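You operate a simulated robot arm through the tools that you are given. There is no shell and no other tool. Be economical: measure what you need, move in short steps, check, and stop when the job is done.

You run a simulated robot arm. Do the job below in one go: nothing can be reset, and whatever is moved stays where it is left.

Task
Close the stacker down: stop it, zero the counter, lamp off, isolator off.

Only the result counts: the job must be done as asked and must still hold three seconds after the hand-in. Knocking over, shifting, dropping, spilling or breaking anything else fails it.

Robot
A 6-joint arm with a two-finger parallel gripper, fixed in place. Base frame: the origin is at the foot of the arm, x ahead of it, y to its left, z up. Readings come in m, degrees, newtons and seconds.
With the tool pointing down near the work surface it reaches from about 0.1 to 0.74 m from the base axis. Its first joint turns from -166.0 to 166.0 degrees. Payload 3.91 kg.
Tool frame: the origin (TCP) lies between the finger pads and is the grasp point; the fingertips stand 0.03 m ahead of it; z points along the fingers, y is the line along which they close. The gripper opens to 0.11 m. The fingers are 0.02 m wide and 0.01 m thick; the gripper's body (0.048 by 0.112 m) begins 0.055 m behind the TCP.
Orientation is that of the tool frame in the base frame, as a unit quaternion [x, y, z, w]. With the fingers straight down and closing along the base's y, the tool's x points along the base's -x, its y along +y and its z along -z.

Tools
- The arm moves only by the tool play_rows. Its argument "plan" is a list of rows, each a list of 7 numbers: the turn, a rotation vector about the base's x, y, z in units of 90 degrees (1.0 is 90 degrees), then the shift along the base's x, y, z in units of 400 mm (1.0 is 400 mm), then the closure, from 0 (fully open) to 1 (shut). In form: [[rx, ry, rz, dx, dy, dz, claw], ...]. A call has 1 to 8 rows; each row is the pose to reach, as a shift and turn from the pose commanded when the call began. A call with a number of a shift or a turn outside -1 to 1 is refused whole. Rows are played at 5 a second. More than 0.05 m and 8.6 degrees between two rows, or a gripper value outside its range, and nothing of the call is played. Where a pose cannot be reached the arm comes as near as it can. A force on the tool above 60 N (or 10 N above the force at the start of the call, whichever is more), or a blocked arm, ends the call early, and 0.2 s more pass. The fingers move at their own pace (about 0.045 m/s each) and stop on an object; they squeeze with about 23 N. The grip force told is the motor's: it shows also when the fingers shut on nothing. Time passes only in rows, and 0.2 s behind the last, so rows that repeat a pose let the fingers close. The reply holds the time, the measured pose of the TCP, the force on the tool along the base axes, the opening and the grip force, in the units named above and with some noise.
- Cameras (640 x 400 px; columns grow to the right, rows downward): "scene" is fixed at [0.0484, 0.4996, 1.6883]; the picture's right is [-0.61, -0.79, 0.00], its down [-0.52, 0.40, -0.75] and it looks along [0.59, -0.46, -0.66] (base axes); focal length 315 px, centre (320, 200). "wrist" rides on the gripper at [0.071, 0.022, -0.107] in the tool frame; the picture's right is [-0.29, 0.96, 0.00], its down [-0.76, -0.23, -0.61] and it looks along [-0.58, -0.18, 0.79] (tool axes); focal length 243 px, centre (320, 200). There is no depth. A picture from a camera that has moved, and an enlarged one, comes with that camera's place and axes in the base frame and with its lens.
- camera(camera): a new picture of that camera. No time passes.
- raise_lower(by): slides the trunk up (or, below 0, down) by that many m; the arm rides with it, the base frame stays. It gives what a move gives, with no picture.
- enlarge(camera, box): a new picture of the part [left, top, right, bottom] of that camera's present view, enlarged. No time passes.
- job_done(): hands the job in; it is judged then, once.

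Go step by step. Nothing tells you positions but the pictures and the camera data: compare them with the known pose of the tool, close in by small moves and look again before you grip or let go. The budget is 120 turns and 64 pictures, counting those below and the enlarged ones. Unless the task says otherwise, let go and move clear before handing in, and close with one line.

The tools are called as a command line: name --pt "numbers of a row" for each row, then --argument value for the rest, lists and objects as JSON in quotes. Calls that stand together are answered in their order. play_rows: Moves the arm, as the interface text tells. Its arguments: {"type":"object","properties":{"plan":{"type":"array","items":{"type":"array","items":{"type":"number"}}}},"required":["plan"]} The other tools are called the same way: raise_lower (by) slides the trunk up or down; camera (camera) takes a picture; enlarge (camera, box) takes an enlarged picture of a part of a camera's view; job_done () hands the job in.

At the start:

```text
time_s: 0.0
tool_pos: [0.2995, 0.1277, 1.3645]
orientation: [0.0, 1.0, 0.0, 0.0]
force: [0.0, 0.6, 0.1]
finger_gap: 0.1099
finger_force: 0.1
trunk travel left (down, up): [-0.538, 0.052]
```

scene: 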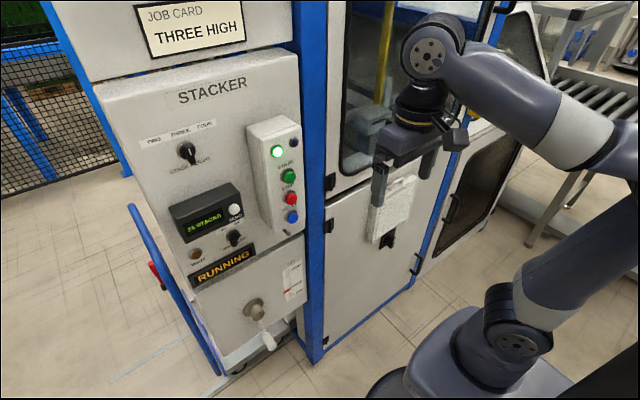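
wrist: 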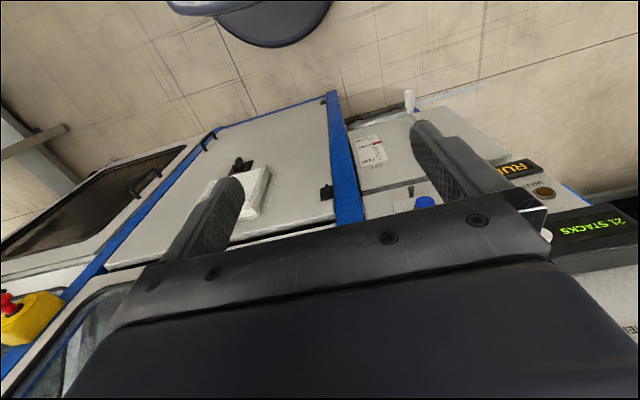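

I see a vertical stacker panel with a push-button box, a counter display, a lamp switch and a rotary isolator. I'll enlarge the panel to read the labels.

enlarge --camera "scene" --box '[130, 110, 320, 230]'

enlarge --camera "scene" --box '[150, 180, 340, 360]'

```text
3.33 times, centred on (225, 170) of scene
camera zoom: at [0.0484, 0.4996, 1.6883], right [-0.61, -0.79, 0.0], down [-0.52, 0.4, -0.75], along [0.59, -0.46, -0.66], focal length 1051 px, centre (637, 300)
```

zoom: 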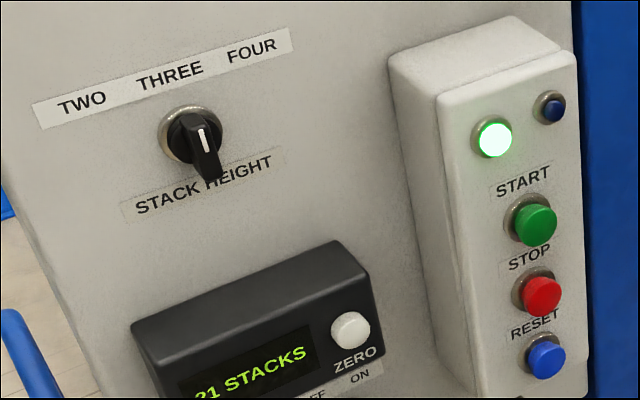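

```text
2.22 times, centred on (245, 270) of scene
camera zoom: at [0.0484, 0.4996, 1.6883], right [-0.61, -0.79, 0.0], down [-0.52, 0.4, -0.75], along [0.59, -0.46, -0.66], focal length 700 px, centre (487, 44)
```

zoom: 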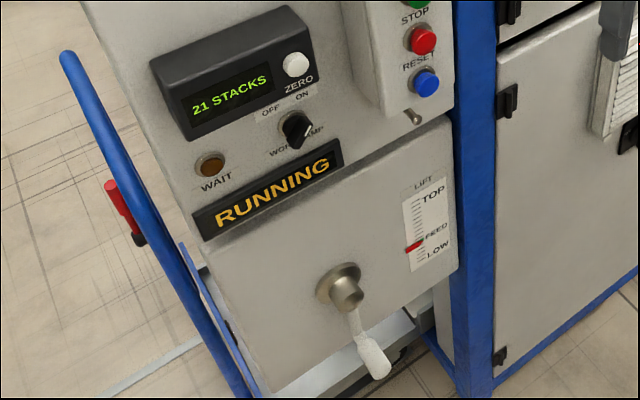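

The panel faces -x at about x = 0.57, and the button box sticks out to about x = 0.49. I still need to find the isolator, so I'll look at the right-hand door and the left side.

enlarge --camera "scene" --box '[310, 130, 470, 270]'

enlarge --camera "wrist" --box '[190, 90, 450, 252]'

enlarge --camera "scene" --box '[110, 190, 250, 290]'

```text
2.86 times, centred on (390, 200) of scene
camera zoom: at [0.0484, 0.4996, 1.6883], right [-0.61, -0.79, 0.0], down [-0.52, 0.4, -0.75], along [0.59, -0.46, -0.66], focal length 901 px, centre (120, 200)
```

zoom: 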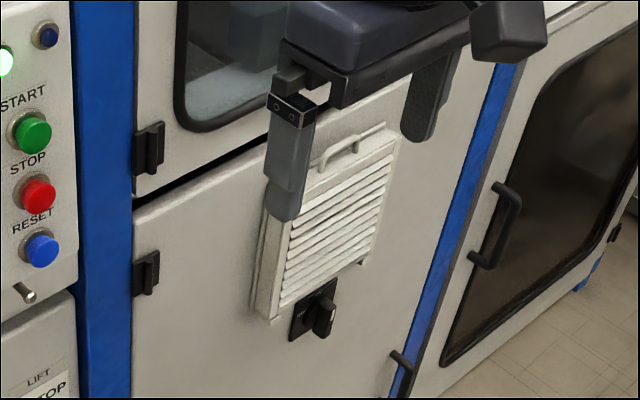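

```text
2.46 times, centred on (320, 171) of wrist
camera zoom: at [0.2292, 0.1493, 1.4714], right [0.29, 0.96, 0.0], down [0.76, -0.23, 0.61], along [0.58, -0.18, -0.79], focal length 597 px, centre (320, 271)
```

zoom: 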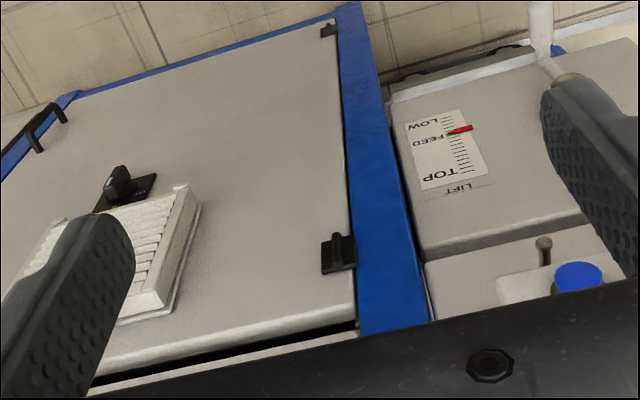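

```text
4.00 times, centred on (180, 240) of scene
camera zoom: at [0.0484, 0.4996, 1.6883], right [-0.61, -0.79, 0.0], down [-0.52, 0.4, -0.75], along [0.59, -0.46, -0.66], focal length 1261 px, centre (880, 40)
```

zoom: 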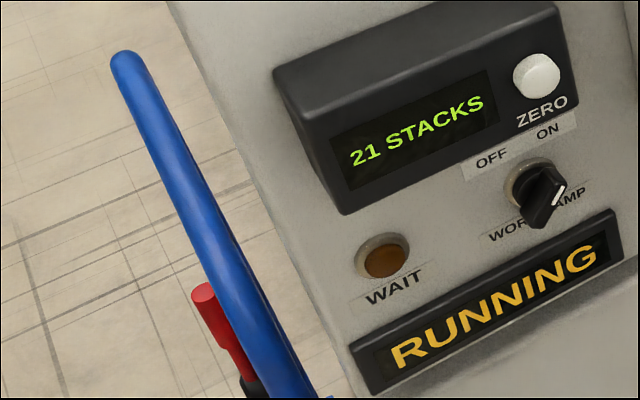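

The isolator is the black rotary knob on the door below the white louvred cover. STOP is at about (0.49, 0.233, 1.24), ZERO at (0.51, 0.352, 1.26) and the lamp knob at (0.545, 0.357, 1.15). I'll start pitching the tool to point along +x with the fingers shut, to press STOP.

play_rows --pt "0 -0.09 0 0.03 0.03 -0.035 1" --pt "0 -0.18 0 0.06 0.06 -0.07 1" --pt "0 -0.27 0 0.09 0.09 -0.105 1" --pt "0 -0.36 0 0.12 0.13 -0.14 1" --pt "0 -0.45 0 0.15 0.165 -0.18 1" --pt "0 -0.54 0 0.18 0.2 -0.22 1" --pt "0 -0.63 0 0.21 0.235 -0.26 1" --pt "0 -0.72 0 0.24 0.266 -0.3 1"

```text
time_s: 1.8
tool_pos: [0.3958, 0.2349, 1.2448]
orientation: [0.0, 0.844, 0.001, 0.536]
force: [0.2, 0.0, -0.3]
finger_gap: 0.0002
finger_force: 22.8
trunk travel left (down, up): [-0.538, 0.052]
```

The tool follows well, so I'll finish the pitch in front of STOP and look.

play_rows --pt "0 -0.09 0 0.01 0 -0.005 1" --pt "0 -0.18 0 0.02 0 -0.008 1" --pt "0 -0.28 0 0.03 0 -0.01 1" --pt "0 -0.28 0 0.03 0 -0.01 1"

camera --camera "wrist"

camera --camera "scene"

```text
refused: row 3 steps farther than a row can; nothing moved
```

```text
56 pictures are left
camera wrist: at [0.2681, 0.2562, 1.226], right [0.12, 0.96, 0.26], down [-0.23, -0.23, 0.95], along [0.97, -0.18, 0.19], focal length 243 px, centre (320, 200)
```

wrist: 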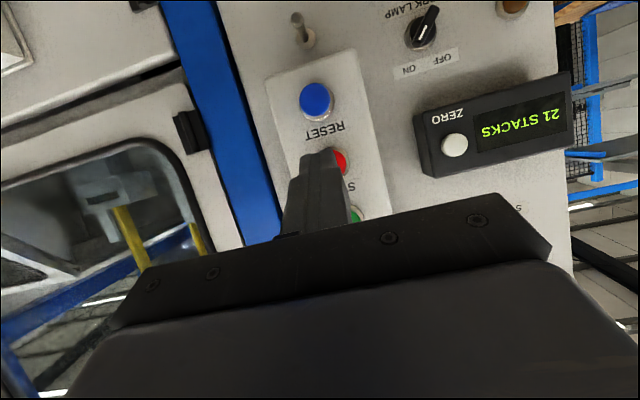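

```text
55 pictures are left
```

scene: 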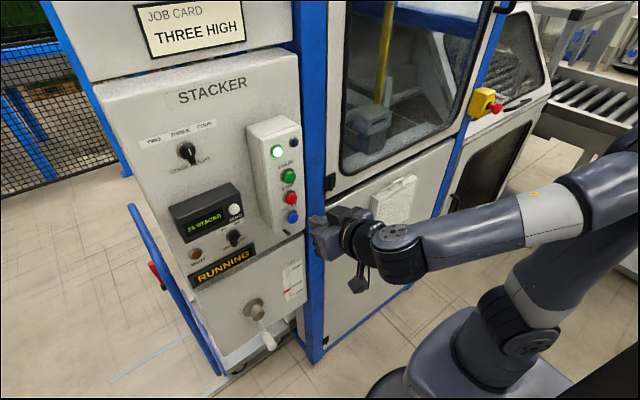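

The row step was too large, so I'll repeat the pitch with smaller steps.

play_rows --pt "0 -0.09 0 0.01 0 -0.005 1" --pt "0 -0.18 0 0.02 0 -0.008 1" --pt "0 -0.23 0 0.03 0 -0.01 1" --pt "0 -0.28 0 0.04 0 -0.01 1" --pt "0 -0.28 0 0.05 0 -0.01 1"

camera --camera "wrist"

```text
time_s: 3.0
tool_pos: [0.4148, 0.2345, 1.2394]
orientation: [0.0, 0.706, 0.001, 0.708]
force: [0.0, -0.4, 0.1]
finger_gap: 0.0
finger_force: 23.0
trunk travel left (down, up): [-0.538, 0.052]
```

```text
54 pictures are left
camera wrist: at [0.309, 0.2556, 1.1687], right [0.0, 0.96, 0.29], down [-0.61, -0.23, 0.76], along [0.79, -0.18, 0.58], focal length 243 px, centre (320, 200)
```

wrist: 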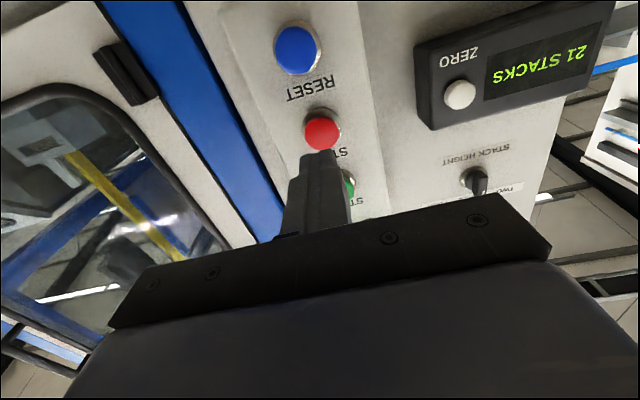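

STOP computes to (0.49, 0.235, 1.238), in line with the fingertips. I'll push forward slowly.

play_rows --pt "0 0 0 0.05 0 0 1" --pt "0 0 0 0.08 0 0 1" --pt "0 0 0 0.09 0 0 1" --pt "0 0 0 0.1 0 0 1" --pt "0 0 0 0.11 0 0 1" --pt "0 0 0 0.12 0 0 1"

camera --camera "wrist"

enlarge --camera "scene" --box '[150, 110, 340, 290]'

```text
time_s: 4.4
tool_pos: [0.4617, 0.2353, 1.239]
orientation: [-0.001, 0.707, 0.001, 0.707]
force: [-6.3, -0.2, -1.1]
finger_gap: 0.0
finger_force: 22.9
trunk travel left (down, up): [-0.538, 0.052]
```

```text
53 pictures are left
camera wrist: at [0.3555, 0.2557, 1.1689], right [0.0, 0.96, 0.29], down [-0.61, -0.23, 0.76], along [0.79, -0.18, 0.58], focal length 243 px, centre (320, 200)
```

wrist: 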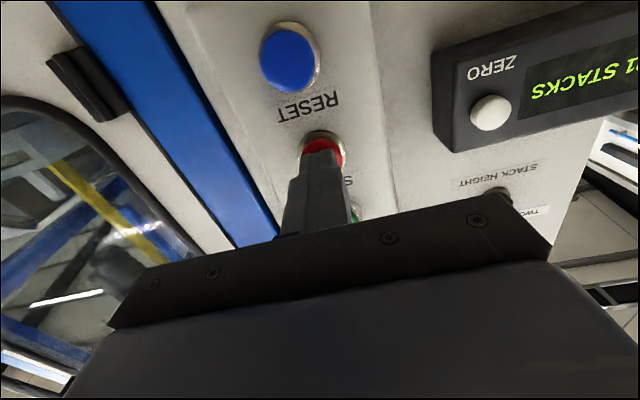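

```text
2.22 times, centred on (245, 200) of scene
camera zoom: at [0.0484, 0.4996, 1.6883], right [-0.61, -0.79, 0.0], down [-0.52, 0.4, -0.75], along [0.59, -0.46, -0.66], focal length 700 px, centre (487, 200)
```

zoom: 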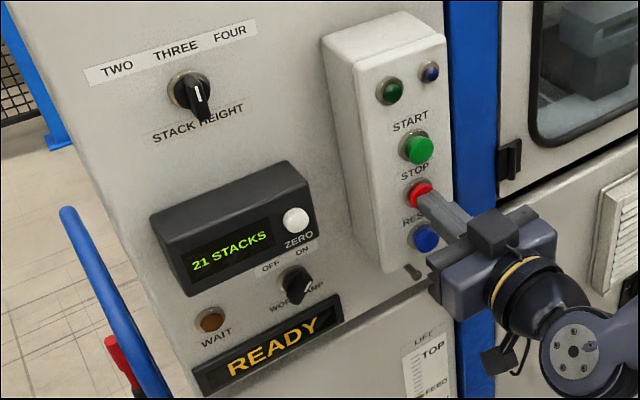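

STOP worked: the display shows READY and the green lamp is out. I'll back off and move in front of ZERO at about (0.52, 0.353, 1.255).

play_rows --pt "0 0 0 -0.05 0 0 1" --pt "0 0 0 -0.1 0 0 1" --pt "0 0 0 -0.1 0.1 0.01 1" --pt "0 0 0 -0.1 0.2 0.03 1" --pt "0 0 0 -0.08 0.295 0.04 1" --pt "0 0 0 -0.05 0.295 0.04 1"

camera --camera "wrist"

```text
time_s: 5.8
tool_pos: [0.445, 0.3509, 1.2553]
orientation: [0.0, 0.707, 0.0, 0.707]
force: [-0.3, 0.3, 0.5]
finger_gap: 0.0002
finger_force: 23.1
trunk travel left (down, up): [-0.538, 0.052]
```

```text
51 pictures are left
camera wrist: at [0.3397, 0.3738, 1.1854], right [0.0, 0.96, 0.29], down [-0.61, -0.23, 0.76], along [0.79, -0.18, 0.58], focal length 243 px, centre (320, 200)
```

wrist: 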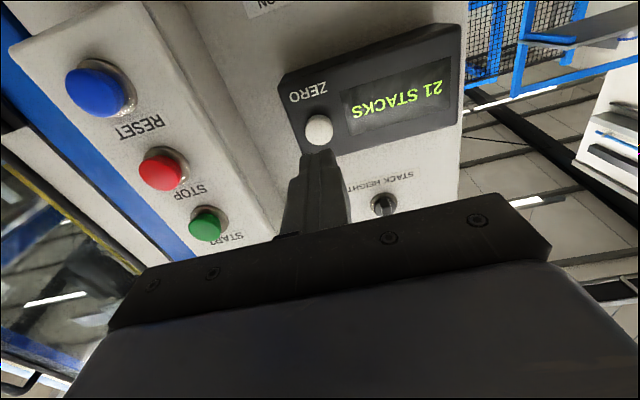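

ZERO is lined up, so I'll push it.

play_rows --pt "0 0 0 0.05 0 -0.004 1" --pt "0 0 0 0.09 0 -0.004 1" --pt "0 0 0 0.1 0 -0.004 1" --pt "0 0 0 0.11 0 -0.004 1" --pt "0 0 0 0.12 0 -0.004 1" --pt "0 0 0 0.13 0 -0.004 1"

enlarge --camera "scene" --box '[150, 110, 340, 290]'

```text
time_s: 7.2
tool_pos: [0.4936, 0.3513, 1.2549]
orientation: [0.0, 0.707, -0.001, 0.707]
force: [-14.0, -6.3, -1.8]
finger_gap: 0.0
finger_force: 22.9
trunk travel left (down, up): [-0.538, 0.052]
```

```text
2.22 times, centred on (245, 200) of scene
camera zoom: at [0.0484, 0.4996, 1.6883], right [-0.61, -0.79, 0.0], down [-0.52, 0.4, -0.75], along [0.59, -0.46, -0.66], focal length 700 px, centre (487, 200)
```

zoom: 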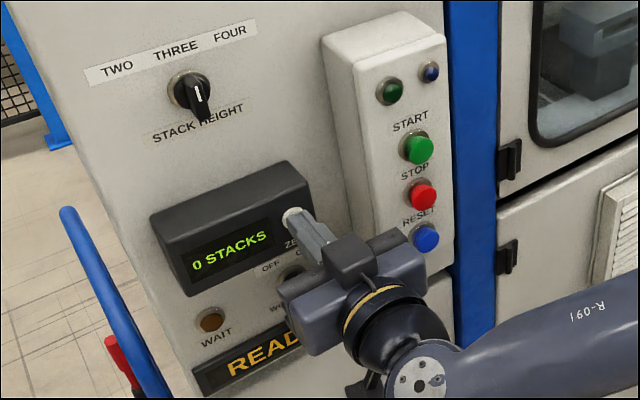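

The counter now reads 0. I'll back off and drop to the lamp knob.

play_rows --pt "0 0 0 -0.08 0 0 1" --pt "0 0 0 -0.18 0 0 1" --pt "0 0 0 -0.2 0.01 -0.1 0.6" --pt "0 0 0 -0.2 0.01 -0.2 0.6" --pt "0 0 0 -0.2 0.01 -0.27 0.6" --pt "0 0 0 -0.2 0.01 -0.27 0.6"

camera --camera "wrist"

enlarge --camera "scene" --box '[150, 180, 340, 300]'

```text
time_s: 8.6
tool_pos: [0.4154, 0.3558, 1.1468]
orientation: [0.0, 0.707, -0.001, 0.707]
force: [-0.1, 0.9, 0.1]
finger_gap: 0.0438
finger_force: 0.1
trunk travel left (down, up): [-0.538, 0.052]
```

```text
49 pictures are left
camera wrist: at [0.3089, 0.3775, 1.0759], right [0.0, 0.96, 0.29], down [-0.61, -0.23, 0.76], along [0.79, -0.18, 0.58], focal length 243 px, centre (320, 200)
```

wrist: 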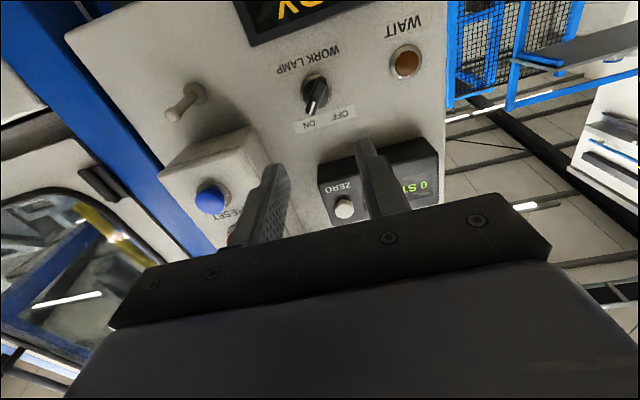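

```text
3.33 times, centred on (245, 240) of scene
camera zoom: at [0.0484, 0.4996, 1.6883], right [-0.61, -0.79, 0.0], down [-0.52, 0.4, -0.75], along [0.59, -0.46, -0.66], focal length 1051 px, centre (570, 67)
```

zoom: 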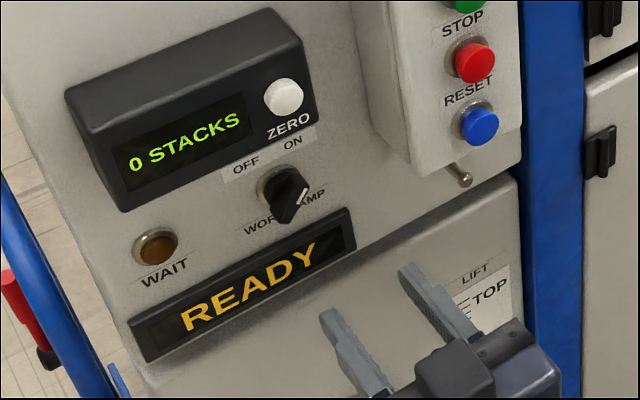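

I'll zoom in on the lamp knob in the wrist view for its precise place and angle.

enlarge --camera "wrist" --box '[260, 30, 380, 150]'

enlarge --camera "scene" --box '[205, 210, 265, 260]'

```text
3.33 times, centred on (320, 90) of wrist
camera zoom: at [0.3089, 0.3775, 1.0759], right [0.0, 0.96, 0.29], down [-0.61, -0.23, 0.76], along [0.79, -0.18, 0.58], focal length 809 px, centre (320, 567)
```

zoom: 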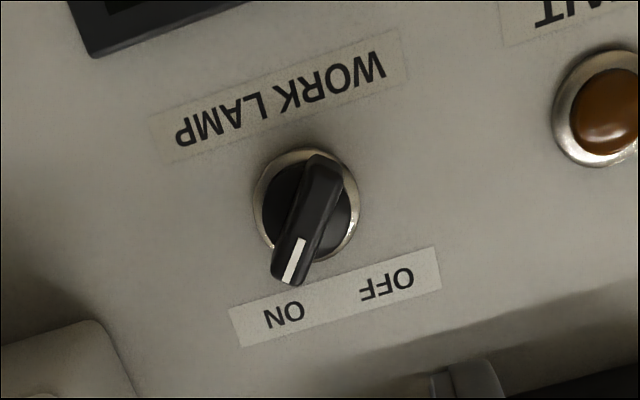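

```text
8.00 times, centred on (235, 235) of scene
camera zoom: at [0.0484, 0.4996, 1.6883], right [-0.61, -0.79, 0.0], down [-0.52, 0.4, -0.75], along [0.59, -0.46, -0.66], focal length 2522 px, centre (1000, -80)
```

zoom: 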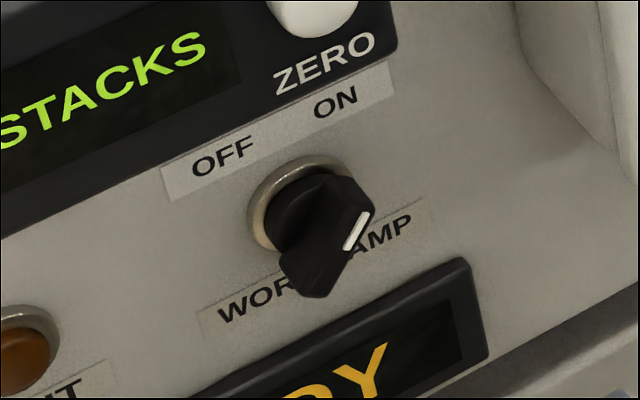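

The knob axis is at about (y, z) = (0.353, 1.133), with its bar tilted about 30° toward ON. I'll roll the gripper to match and centre it, then look again.

play_rows --pt "0.083 0 0 0 -0.003 -0.01 0.6" --pt "0.166 0 0 0.02 -0.006 -0.02 0.6" --pt "0.25 0 0 0.06 -0.007 -0.034 0.6" --pt "0.333 0 0 0.12 -0.007 -0.034 0.6" --pt "0.333 0 0 0.15 -0.007 -0.034 0.6" --pt "0.333 0 0 0.15 -0.007 -0.034 0.6"

camera --camera "wrist"

enlarge --camera "scene" --box '[190, 190, 310, 290]'

```text
time_s: 10.0
tool_pos: [0.4758, 0.3529, 1.1329]
orientation: [0.183, 0.683, 0.183, 0.683]
force: [0.5, 0.4, -1.0]
finger_gap: 0.0439
finger_force: 0.0
trunk travel left (down, up): [-0.538, 0.052]
```

```text
45 pictures are left
camera wrist: at [0.3697, 0.4075, 1.0819], right [0.0, 0.68, 0.73], down [-0.61, -0.58, 0.54], along [0.79, -0.44, 0.42], focal length 243 px, centre (320, 200)
```

wrist: 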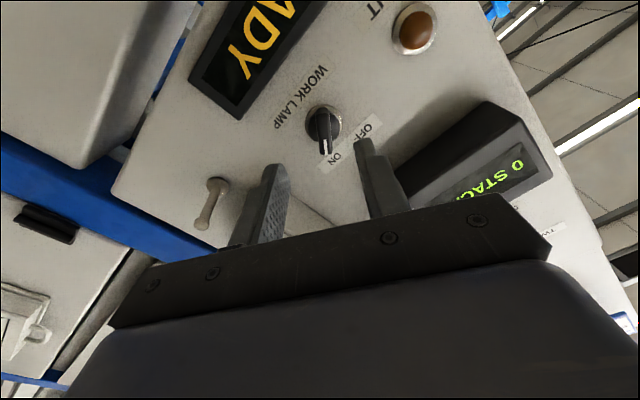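

```text
4.00 times, centred on (250, 240) of scene
camera zoom: at [0.0484, 0.4996, 1.6883], right [-0.61, -0.79, 0.0], down [-0.52, 0.4, -0.75], along [0.59, -0.46, -0.66], focal length 1261 px, centre (600, 40)
```

zoom: 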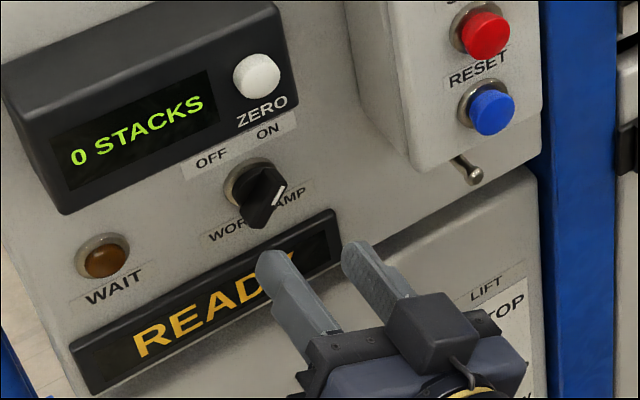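

enlarge --camera "wrist" --box '[280, 80, 380, 180]'

```text
4.00 times, centred on (330, 130) of wrist
camera zoom: at [0.3697, 0.4075, 1.0819], right [0.0, 0.68, 0.73], down [-0.61, -0.58, 0.54], along [0.79, -0.44, 0.42], focal length 970 px, centre (280, 480)
```

zoom: 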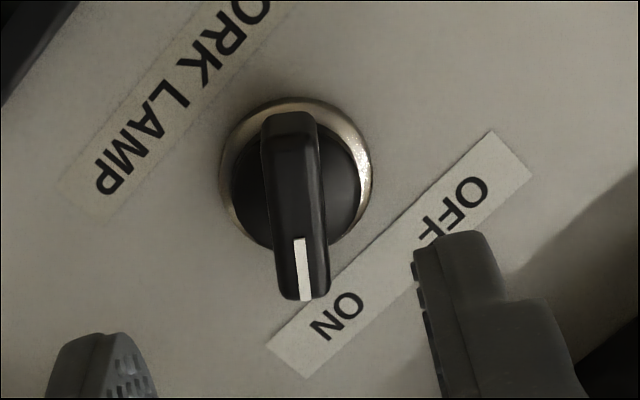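

The bar is nearer 40° off vertical. I'll trim the roll by 10°, advance until the fingers straddle the bar, and close.

play_rows --pt "0.06 0 0 0.02 0.005 0.001 0.6" --pt "0.11 0 0 0.05 0.005 0.001 0.6" --pt "0.11 0 0 0.09 0.005 0.001 0.6" --pt "0.11 0 0 0.125 0.005 0.001 0.6" --pt "0.11 0 0 0.125 0.005 0.001 0.6"

camera --camera "wrist"

enlarge --camera "scene" --box '[190, 190, 310, 290]'

```text
time_s: 11.2
tool_pos: [0.5254, 0.3794, 1.1666]
orientation: [0.241, 0.666, 0.239, 0.664]
force: [0.4, 1.0, -0.6]
finger_gap: 0.0442
finger_force: 0.0
out of reach, approached as far as the arm can: row 1, 2, 3, 4, 5
trunk travel left (down, up): [-0.538, 0.052]
```

```text
42 pictures are left
camera wrist: at [0.4204, 0.4417, 1.1262], right [0.01, 0.55, 0.83], down [-0.61, -0.66, 0.44], along [0.79, -0.51, 0.33], focal length 243 px, centre (320, 200)
```

wrist: 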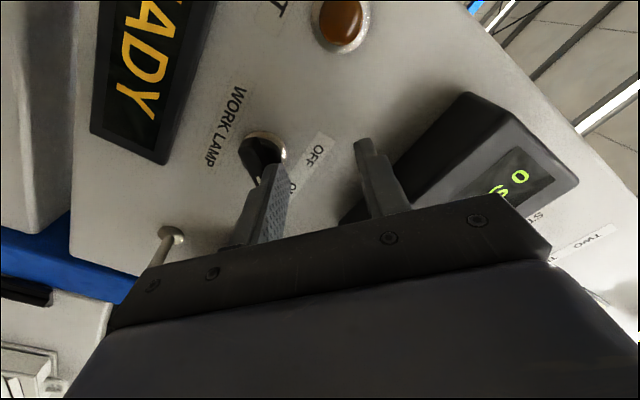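

```text
4.00 times, centred on (250, 240) of scene
camera zoom: at [0.0484, 0.4996, 1.6883], right [-0.61, -0.79, 0.0], down [-0.52, 0.4, -0.75], along [0.59, -0.46, -0.66], focal length 1261 px, centre (600, 40)
```

zoom: 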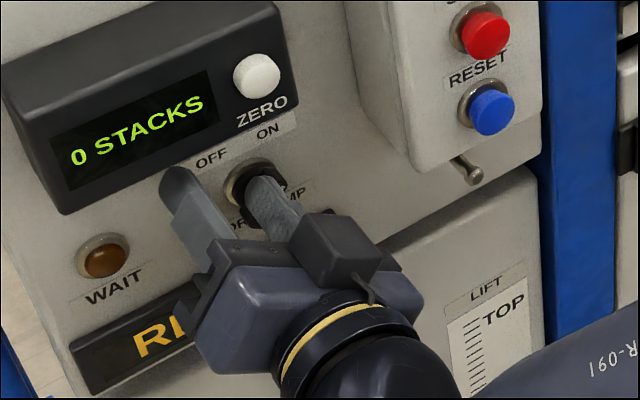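

The extra roll couldn't be reached and the arm drifted off target. I'll back straight out before trying another way.

play_rows --pt "0 0 0 -0.08 0 0 0.6" --pt "-0.05 0 0 -0.14 0 0 0.6" --pt "-0.11 0 0 -0.15 0 0 0.6" --pt "-0.11 0 0 -0.15 0 0 0.6"

```text
time_s: 12.2
tool_pos: [0.4677, 0.3809, 1.1654]
orientation: [0.183, 0.683, 0.184, 0.683]
force: [0.7, 0.4, 0.3]
finger_gap: 0.0438
finger_force: 0.1
out of reach, approached as far as the arm can: row 1
trunk travel left (down, up): [-0.538, 0.052]
```

play_rows --pt "0 0 0 0 -0.035 -0.04 0.6" --pt "0 0 0 0 -0.065 -0.078 0.6" --pt "0 0 0 0.03 -0.065 -0.078 0.6" --pt "0 0 0 0.06 -0.065 -0.078 0.6" --pt "0 0 0 0.09 -0.065 -0.078 0.6"

```text
time_s: 13.4
tool_pos: [0.5032, 0.3534, 1.1347]
orientation: [0.183, 0.683, 0.183, 0.683]
force: [0.4, 1.3, 0.6]
finger_gap: 0.0441
finger_force: 0.1
trunk travel left (down, up): [-0.538, 0.052]
```

At 30° of roll it is reachable, so I'll continue in and check the straddle.

play_rows --pt "0 0 0 0.02 0.003 0 0.6" --pt "0 0 0 0.04 0.003 0 0.6" --pt "0 0 0 0.06 0.003 0 0.6" --pt "0 0 0 0.06 0.003 0 0.6"

camera --camera "wrist"

enlarge --camera "scene" --box '[190, 190, 310, 290]'

```text
time_s: 14.4
tool_pos: [0.5275, 0.3552, 1.1341]
orientation: [0.183, 0.683, 0.183, 0.683]
force: [-0.6, -0.4, -0.6]
finger_gap: 0.044
finger_force: 0.2
trunk travel left (down, up): [-0.538, 0.052]
```

```text
40 pictures are left
camera wrist: at [0.4217, 0.4103, 1.0835], right [0.0, 0.68, 0.73], down [-0.61, -0.58, 0.54], along [0.79, -0.44, 0.42], focal length 243 px, centre (320, 200)
```

wrist: 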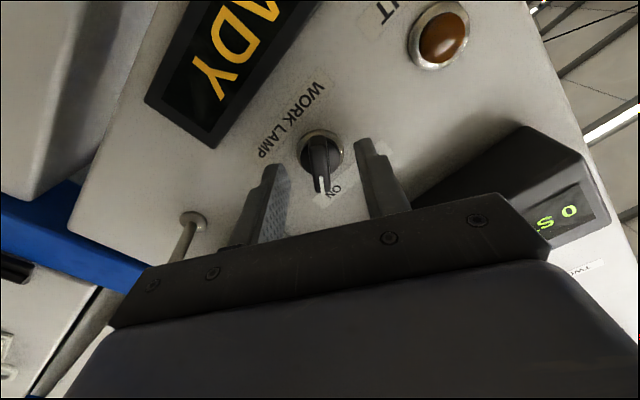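

```text
4.00 times, centred on (250, 240) of scene
camera zoom: at [0.0484, 0.4996, 1.6883], right [-0.61, -0.79, 0.0], down [-0.52, 0.4, -0.75], along [0.59, -0.46, -0.66], focal length 1261 px, centre (600, 40)
```

zoom: 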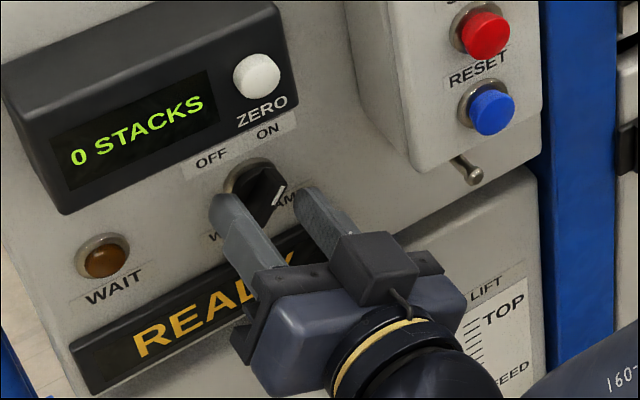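

The fingers straddle the bar. I'll close on it and see whether the gap holds.

play_rows --pt "0 0 0 0.006 0 0 0.6" --pt "0 0 0 0.006 0 0 1" --pt "0 0 0 0.006 0 0 1" --pt "0 0 0 0.006 0 0 1" --pt "0 0 0 0.006 0 0 1"

enlarge --camera "wrist" --box '[220, 80, 420, 240]'

```text
time_s: 15.6
tool_pos: [0.5287, 0.355, 1.1346]
orientation: [0.183, 0.683, 0.183, 0.683]
force: [1.0, 1.0, 0.5]
finger_gap: 0.011
finger_force: 45.4
trunk travel left (down, up): [-0.538, 0.052]
```

```text
2.50 times, centred on (320, 160) of wrist
camera zoom: at [0.4234, 0.41, 1.0835], right [0.0, 0.68, 0.73], down [-0.61, -0.58, 0.54], along [0.79, -0.44, 0.42], focal length 606 px, centre (320, 300)
```

zoom: 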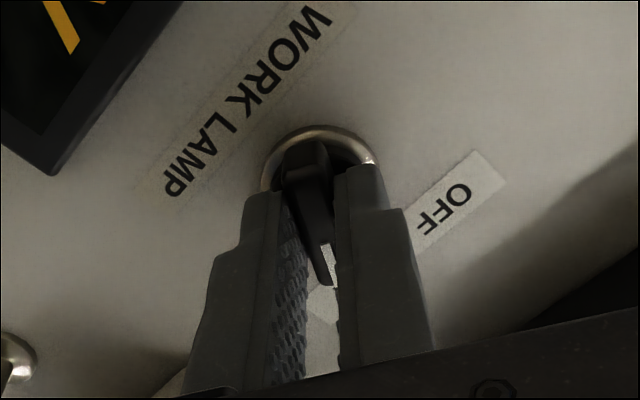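

The bar is gripped with an 11 mm gap. Now I'll turn it toward OFF.

play_rows --pt "-0.085 0 0 0.006 0 0 1" --pt "-0.17 0 0 0.006 0 0 1" --pt "-0.255 0 0 0.006 0 0 1" --pt "-0.34 0 0 0.006 0 0 1" --pt "-0.425 0 0 0.006 0 0 1" --pt "-0.51 0 0 0.006 0 0 1" --pt "-0.595 0 0 0.006 0 0 1" --pt "-0.67 0 0 0.006 0 0 1"

camera --camera "wrist"

```text
time_s: 17.4
tool_pos: [0.5294, 0.3548, 1.1345]
orientation: [-0.187, 0.683, -0.185, 0.682]
force: [-31.7, -10.3, -14.8]
finger_gap: 0.0109
finger_force: 45.2
trunk travel left (down, up): [-0.538, 0.052]
```

```text
37 pictures are left
camera wrist: at [0.4233, 0.3369, 1.0622], right [0.0, 0.97, -0.24], down [-0.61, 0.19, 0.77], along [0.79, 0.14, 0.59], focal length 243 px, centre (320, 200)
```

wrist: 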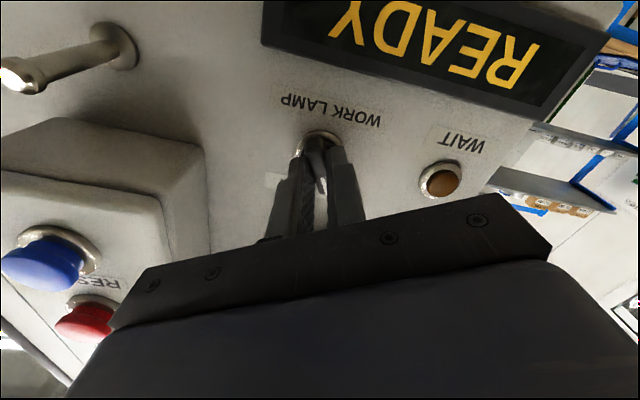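

The knob has turned with the gripper to about -30°. The force has risen, so I'll open, back off and check.

play_rows --pt "0 0 0 0 0 0 0.6" --pt "0 0 0 0 0 0 0.6" --pt "0 0 0 -0.05 0 0 0.6" --pt "0 0 0 -0.12 0 0 0.6"

enlarge --camera "wrist" --box '[240, 40, 440, 200]'

enlarge --camera "scene" --box '[190, 190, 310, 290]'

```text
time_s: 18.4
tool_pos: [0.4827, 0.3531, 1.1341]
orientation: [-0.185, 0.682, -0.186, 0.683]
force: [0.5, -0.1, 1.0]
finger_gap: 0.0439
finger_force: 0.0
trunk travel left (down, up): [-0.538, 0.052]
```

```text
2.50 times, centred on (340, 120) of wrist
camera zoom: at [0.3772, 0.3374, 1.0619], right [0.0, 0.97, -0.23], down [-0.61, 0.18, 0.77], along [0.79, 0.14, 0.59], focal length 606 px, centre (270, 400)
```

zoom: 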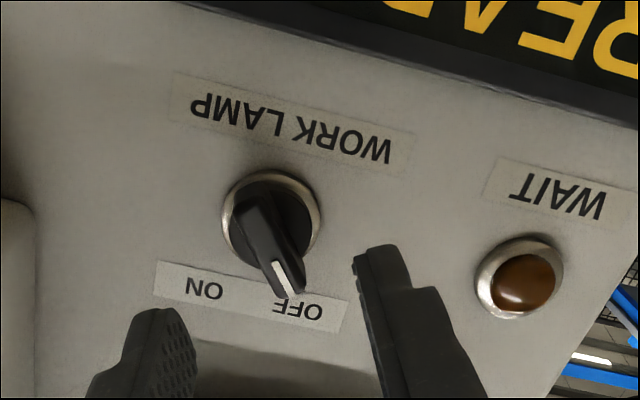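

```text
4.00 times, centred on (250, 240) of scene
camera zoom: at [0.0484, 0.4996, 1.6883], right [-0.61, -0.79, 0.0], down [-0.52, 0.4, -0.75], along [0.59, -0.46, -0.66], focal length 1261 px, centre (600, 40)
```

zoom: 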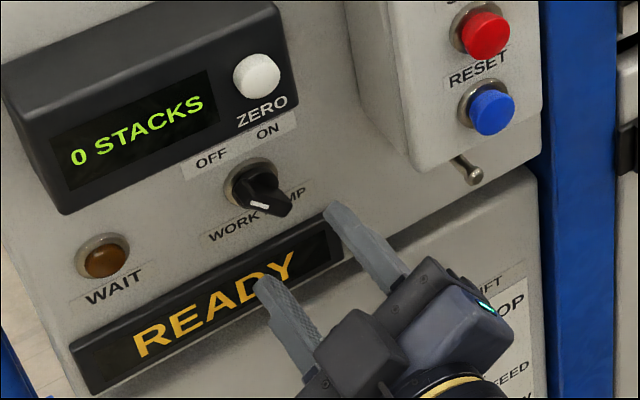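

The work lamp knob now points at OFF. Next is the isolator, low on the right door at roughly (0.56, -0.28, 0.67). I'll retract, level the roll and move toward it.

play_rows --pt "0 0 0 -0.1 0 0 0.6" --pt "0.09 0 0 -0.2 -0.02 0 0.6" --pt "0.18 0 0 -0.28 -0.06 0 0.6" --pt "0.27 0 0 -0.3 -0.16 0 0.6" --pt "0.34 0 0 -0.3 -0.28 0 0.6" --pt "0.34 0 0 -0.3 -0.4 0 0.6" --pt "0.34 0 0 -0.3 -0.52 0 0.6" --pt "0.34 0 0 -0.3 -0.64 0 0.6"

```text
time_s: 20.2
tool_pos: [0.3674, 0.1041, 1.1393]
orientation: [0.01, 0.702, 0.007, 0.712]
force: [0.5, 0.3, -0.1]
finger_gap: 0.044
finger_force: 0.0
trunk travel left (down, up): [-0.538, 0.052]
```

play_rows --pt "0 0 0 0 -0.12 0 0.6" --pt "0 0 0 0 -0.24 0 0.6" --pt "0 0 0 0 -0.36 0 0.6" --pt "0 0 0 0 -0.48 0 0.6" --pt "0 0 0 0 -0.6 0 0.6" --pt "0 0 0 0 -0.72 0 0.6" --pt "0 0 0 0 -0.84 0 0.6" --pt "0 0 0 0 -0.94 0 0.6"

camera --camera "scene"

camera --camera "wrist"

```text
time_s: 22.0
tool_pos: [0.3913, 0.0302, 1.1955]
orientation: [0.013, 0.666, 0.01, 0.746]
force: [-1.1, 0.1, -0.1]
finger_gap: 0.0438
finger_force: 0.1
out of reach, approached as far as the arm can: row 2, 3, 4, 5, 6, 7, 8
trunk travel left (down, up): [-0.538, 0.052]
```

```text
34 pictures are left
```

scene: 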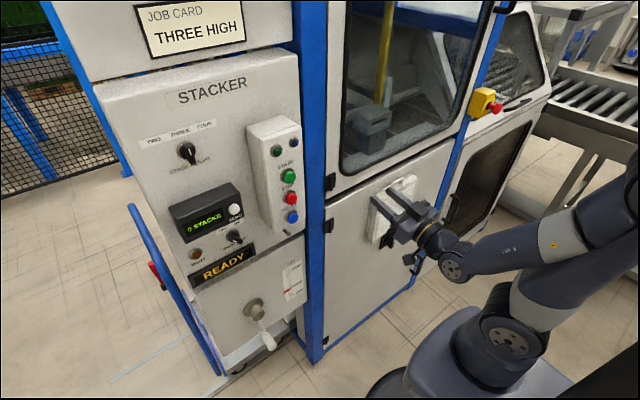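

```text
33 pictures are left
camera wrist: at [0.2946, 0.0557, 1.1135], right [-0.03, 0.95, 0.32], down [-0.69, -0.25, 0.68], along [0.72, -0.2, 0.66], focal length 243 px, centre (320, 200)
```

wrist: 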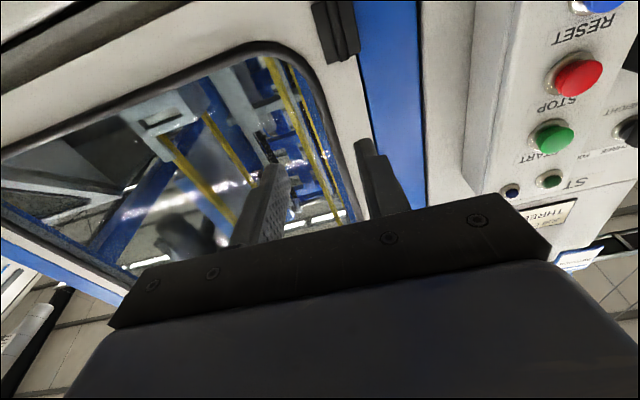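

The arm hit its inner reach limit because the wrist was too close to the base axis. I'll move farther out in x, level the tool and then continue toward -y.

play_rows --pt "0 0.02 0 0.08 0 -0.04 0.6" --pt "-0.01 0.05 0 0.14 0 -0.1 0.6" --pt "-0.022 0.072 0 0.18 0 -0.16 0.6" --pt "-0.022 0.072 0 0.18 -0.1 -0.16 0.6" --pt "-0.022 0.072 0 0.18 -0.2 -0.16 0.6"

```text
time_s: 23.2
tool_pos: [0.4248, 0.038, 1.107]
orientation: [-0.01, 0.746, -0.013, 0.665]
force: [0.4, 0.7, -0.9]
finger_gap: 0.0438
finger_force: 0.1
out of reach, approached as far as the arm can: row 1, 2, 3, 4, 5
trunk travel left (down, up): [-0.538, 0.052]
```

The arm seems to be sticking near a wrist singularity with the tool held level here. I'll pitch the tool partly down for the sideways transit.

play_rows --pt "0 0.09 0 0 0 0 0.6" --pt "0 0.18 0 0 0 0.01 0.6" --pt "0 0.27 0 0 0 0.02 0.6" --pt "0 0.36 0 0 0 0.03 0.6" --pt "0 0.45 0 0 -0.08 0.04 0.6" --pt "0 0.45 0 0 -0.18 0.04 0.6" --pt "0 0.45 0 0 -0.3 0.04 0.6" --pt "0 0.45 0 0 -0.42 0.04 0.6"

```text
time_s: 25.0
tool_pos: [0.4259, -0.1274, 1.1194]
orientation: [-0.009, 0.931, -0.007, 0.364]
force: [0.0, 0.5, 0.4]
finger_gap: 0.044
finger_force: 0.1
out of reach, approached as far as the arm can: row 4, 5
trunk travel left (down, up): [-0.538, 0.052]
```

That works. I'll continue to y ≈ -0.25 and look.

play_rows --pt "0 0 0 -0.02 -0.11 0 0.6" --pt "0 0 0 -0.04 -0.2 0 0.6" --pt "0 0 0 -0.06 -0.31 0 0.6" --pt "0 0 0 -0.06 -0.31 0 0.6"

camera --camera "scene"

camera --camera "wrist"

```text
time_s: 26.0
tool_pos: [0.403, -0.2518, 1.1195]
orientation: [-0.013, 0.931, -0.006, 0.366]
force: [0.0, 0.3, 0.3]
finger_gap: 0.0441
finger_force: 0.1
trunk travel left (down, up): [-0.538, 0.052]
```

```text
32 pictures are left
```

scene: 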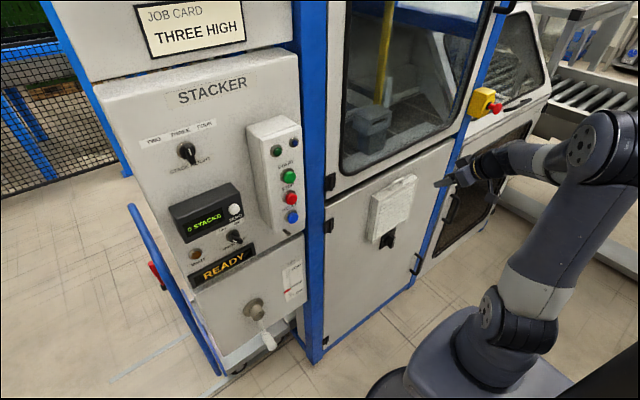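

```text
31 pictures are left
camera wrist: at [0.2779, -0.2311, 1.1488], right [0.19, 0.96, 0.18], down [0.14, -0.21, 0.97], along [0.97, -0.16, -0.18], focal length 243 px, centre (320, 200)
```

wrist: 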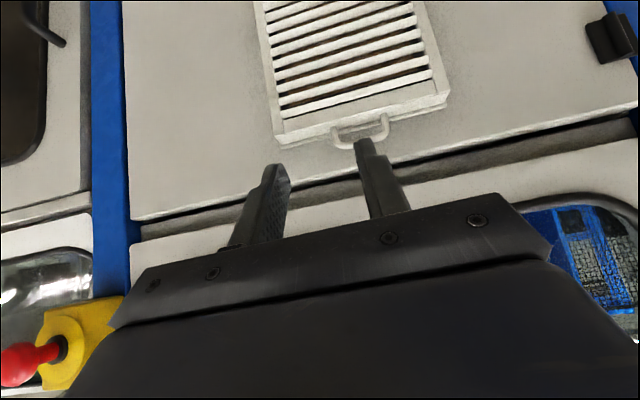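

enlarge --camera "scene" --box '[345, 165, 435, 260]'

```text
4.21 times, centred on (390, 212) of scene
camera zoom: at [0.0484, 0.4996, 1.6883], right [-0.61, -0.79, 0.0], down [-0.52, 0.4, -0.75], along [0.59, -0.46, -0.66], focal length 1327 px, centre (25, 147)
```

zoom: 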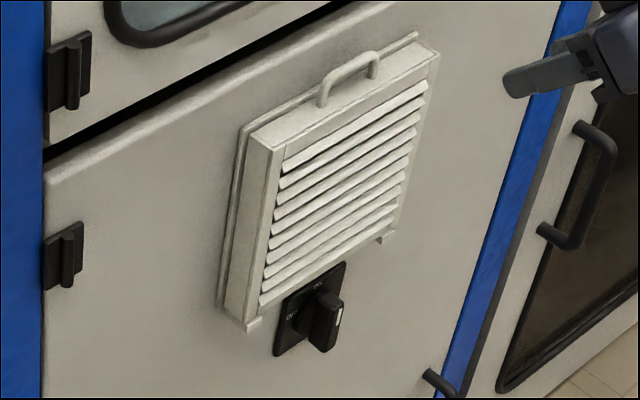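

The isolator sits just below the filter cover, with its pointer up at ON and OFF to the left. I'll lower the trunk to get a close view.

raise_lower --by -0.35

camera --camera "wrist"

camera --camera "scene"

```text
time_s: 29.4
tool_pos: [0.4021, -0.2496, 0.7693]
orientation: [-0.012, 0.93, -0.007, 0.366]
force: [-0.4, 0.1, 0.6]
finger_gap: 0.0441
finger_force: 0.0
trunk travel left (down, up): [-0.188, 0.402]
```

```text
29 pictures are left
camera wrist: at [0.2779, -0.2305, 0.7989], right [0.19, 0.96, 0.18], down [0.15, -0.21, 0.97], along [0.97, -0.16, -0.18], focal length 243 px, centre (320, 200)
```

wrist: 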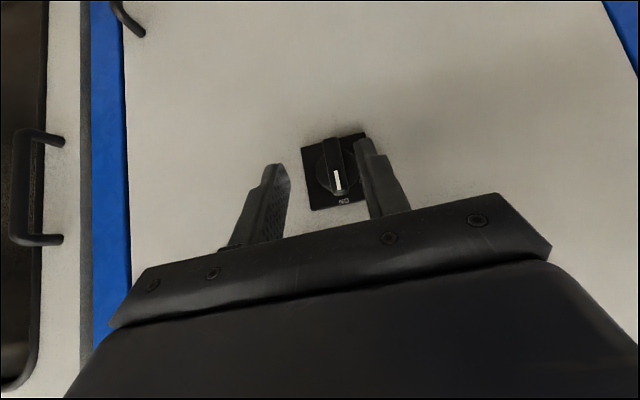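

```text
28 pictures are left
```

scene: 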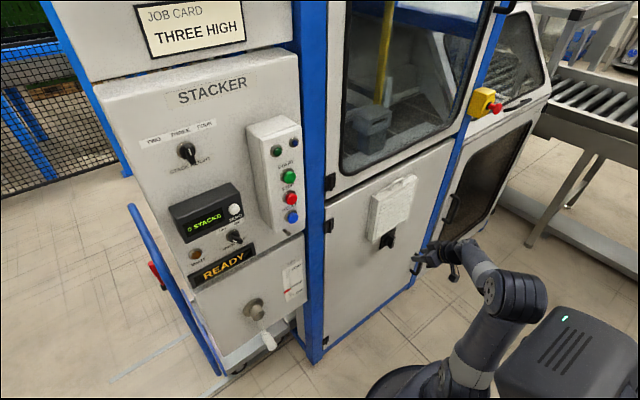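

The isolator knob triangulates to about (0.555, -0.249, 0.711). I'll level the tool in front of it.

play_rows --pt "0 -0.087 0 0 0 -0.02 0.5" --pt "0 -0.174 0 0.02 0 -0.05 0.5" --pt "0 -0.26 0 0.04 0 -0.08 0.5" --pt "0 -0.345 0 0.06 0 -0.11 0.5" --pt "0 -0.43 0 0.08 0 -0.13 0.5" --pt "0 -0.515 0 0.1 0 -0.143 0.5" --pt "0 -0.515 0 0.1 0 -0.143 0.5"

camera --camera "wrist"

```text
time_s: 31.0
tool_pos: [0.4428, -0.2512, 0.7119]
orientation: [-0.01, 0.711, -0.013, 0.703]
force: [-0.3, 0.2, -0.5]
finger_gap: 0.055
finger_force: 0.1
trunk travel left (down, up): [-0.188, 0.402]
```

```text
27 pictures are left
camera wrist: at [0.3353, -0.2304, 0.6411], right [0.01, 0.97, 0.26], down [-0.6, -0.21, 0.77], along [0.8, -0.16, 0.58], focal length 243 px, centre (320, 200)
```

wrist: 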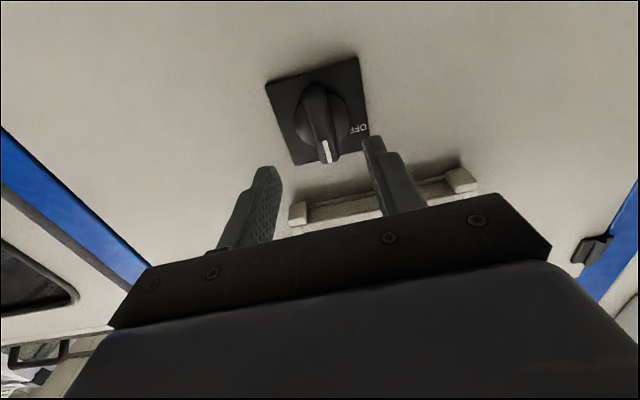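

enlarge --camera "wrist" --box '[250, 40, 400, 190]'

enlarge --camera "scene" --box '[370, 215, 450, 275]'

```text
2.67 times, centred on (325, 115) of wrist
camera zoom: at [0.3353, -0.2304, 0.6411], right [0.01, 0.97, 0.26], down [-0.6, -0.21, 0.77], along [0.8, -0.16, 0.58], focal length 647 px, centre (307, 427)
```

zoom: 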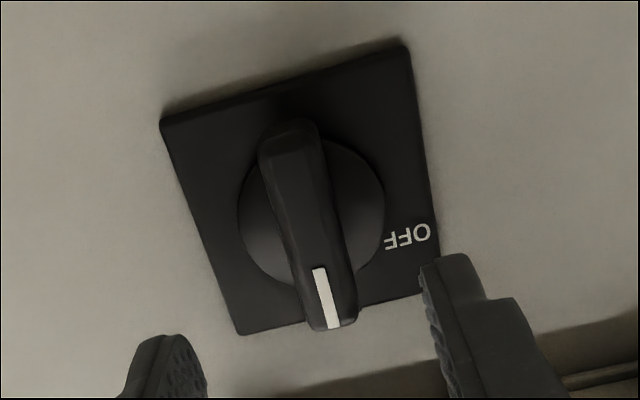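

```text
6.67 times, centred on (410, 245) of scene
camera zoom: at [0.0484, 0.4996, 1.6883], right [-0.61, -0.79, 0.0], down [-0.52, 0.4, -0.75], along [0.59, -0.46, -0.66], focal length 2102 px, centre (-280, -100)
```

zoom: 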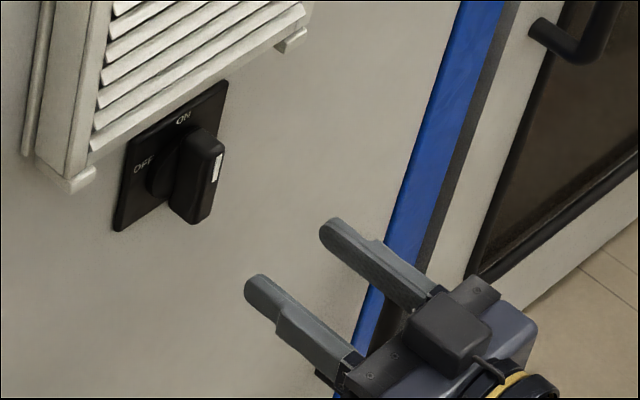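

The isolator axis is at (y, z) = (-0.250, 0.716), with the bar front at x ≈ 0.53. I'll advance to straddle it and close.

play_rows --pt "0.02 0 0 0.06 0.002 0.008 0.5" --pt "0.02 0 0 0.12 0.002 0.008 0.5" --pt "0.02 0 0 0.16 0.002 0.008 0.5" --pt "0.02 0 0 0.195 0.002 0.008 0.5" --pt "0.02 0 0 0.195 0.002 0.008 0.5"

camera --camera "wrist"

```text
time_s: 32.2
tool_pos: [0.5211, -0.2501, 0.7153]
orientation: [0.002, 0.71, 0.0, 0.704]
force: [0.0, 0.8, -0.2]
finger_gap: 0.0549
finger_force: 0.1
trunk travel left (down, up): [-0.188, 0.402]
```

```text
24 pictures are left
camera wrist: at [0.4141, -0.2277, 0.6461], right [0.01, 0.96, 0.29], down [-0.6, -0.23, 0.77], along [0.8, -0.18, 0.57], focal length 243 px, centre (320, 200)
```

wrist: 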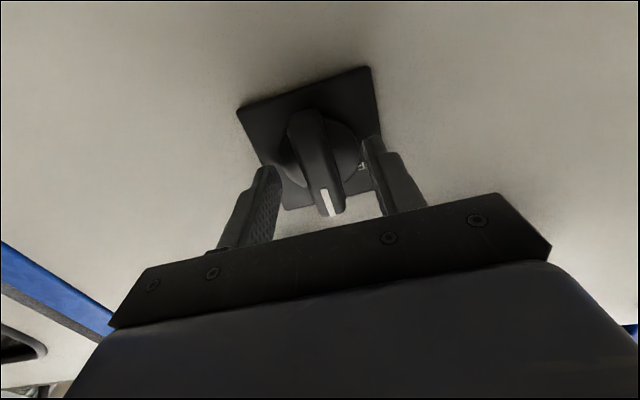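

The fingers are either side of the bar. I'll close on it and start turning toward OFF.

play_rows --pt "0 0 0 0 0 0 1" --pt "0 0 0 0 0 0 1" --pt "0 0 0 0 0 0 1" --pt "-0.04 0 0 0 0 0 1" --pt "-0.12 0 0 0 0 0 1" --pt "-0.2 0 0 0 0 0 1" --pt "-0.28 0 0 0 0 0 1" --pt "-0.36 0 0 0 0 0 1"

camera --camera "wrist"

```text
time_s: 33.6
tool_pos: [0.5229, -0.2488, 0.7177]
orientation: [-0.102, 0.717, -0.08, 0.685]
force: [-0.4, 14.2, -6.2]
finger_gap: 0.0193
finger_force: 45.1
out of reach, approached as far as the arm can: row 6
trunk travel left (down, up): [-0.188, 0.402]
stopped in row 6: the force on the tool passed its limit (the readings are from after the stop); the commanded pose is now the measured one
```

```text
23 pictures are left
camera wrist: at [0.4125, -0.2504, 0.649], right [-0.02, 1.0, 0.04], down [-0.57, -0.04, 0.82], along [0.82, 0.0, 0.57], focal length 243 px, centre (320, 200)
```

wrist: 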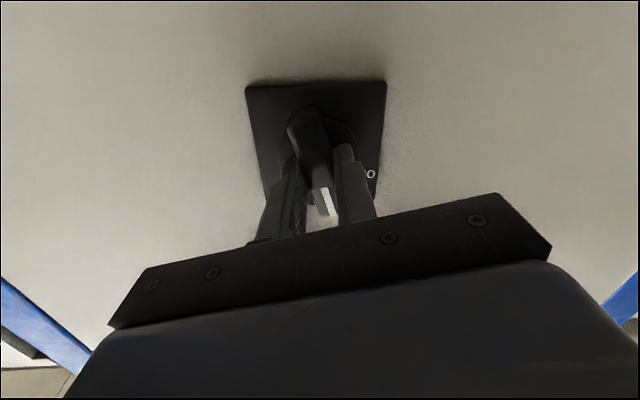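

The arm can only roll to about -15° here, so a gripped 90° turn won't work. I'll open, back off and return to level, then push the bar round with closed fingertips. First a check of where the knob sits.

play_rows --pt "0 0 0 0 0 0 0.5" --pt "0 0 0 0 0 0 0.5" --pt "0 0 0 -0.06 0 0 0.5" --pt "0 0 0 -0.14 0 0 0.5" --pt "0.08 -0.015 0 -0.18 0 0 0.5" --pt "0.165 -0.029 0 -0.18 0 0 0.5" --pt "0.165 -0.029 0 -0.18 0 0 0.8"

enlarge --camera "wrist" --box '[250, 40, 400, 190]'

```text
time_s: 35.2
tool_pos: [0.4485, -0.2526, 0.7193]
orientation: [-0.01, 0.705, 0.009, 0.709]
force: [-0.6, -0.7, 0.1]
finger_gap: 0.0218
finger_force: 0.0
out of reach, approached as far as the arm can: row 4
trunk travel left (down, up): [-0.188, 0.402]
```

```text
2.67 times, centred on (325, 115) of wrist
camera zoom: at [0.3431, -0.2336, 0.6475], right [-0.03, 0.96, 0.29], down [-0.61, -0.25, 0.76], along [0.8, -0.15, 0.59], focal length 647 px, centre (307, 427)
```

zoom: 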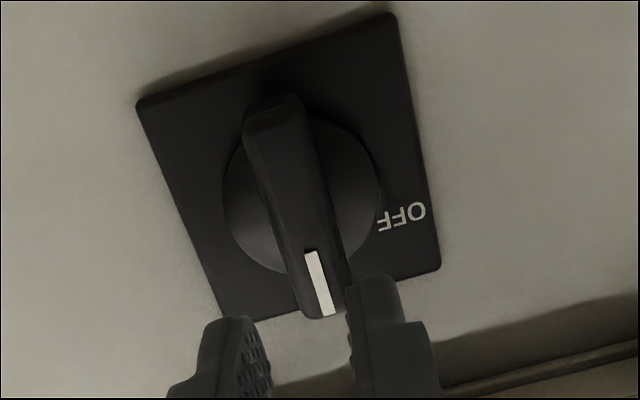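

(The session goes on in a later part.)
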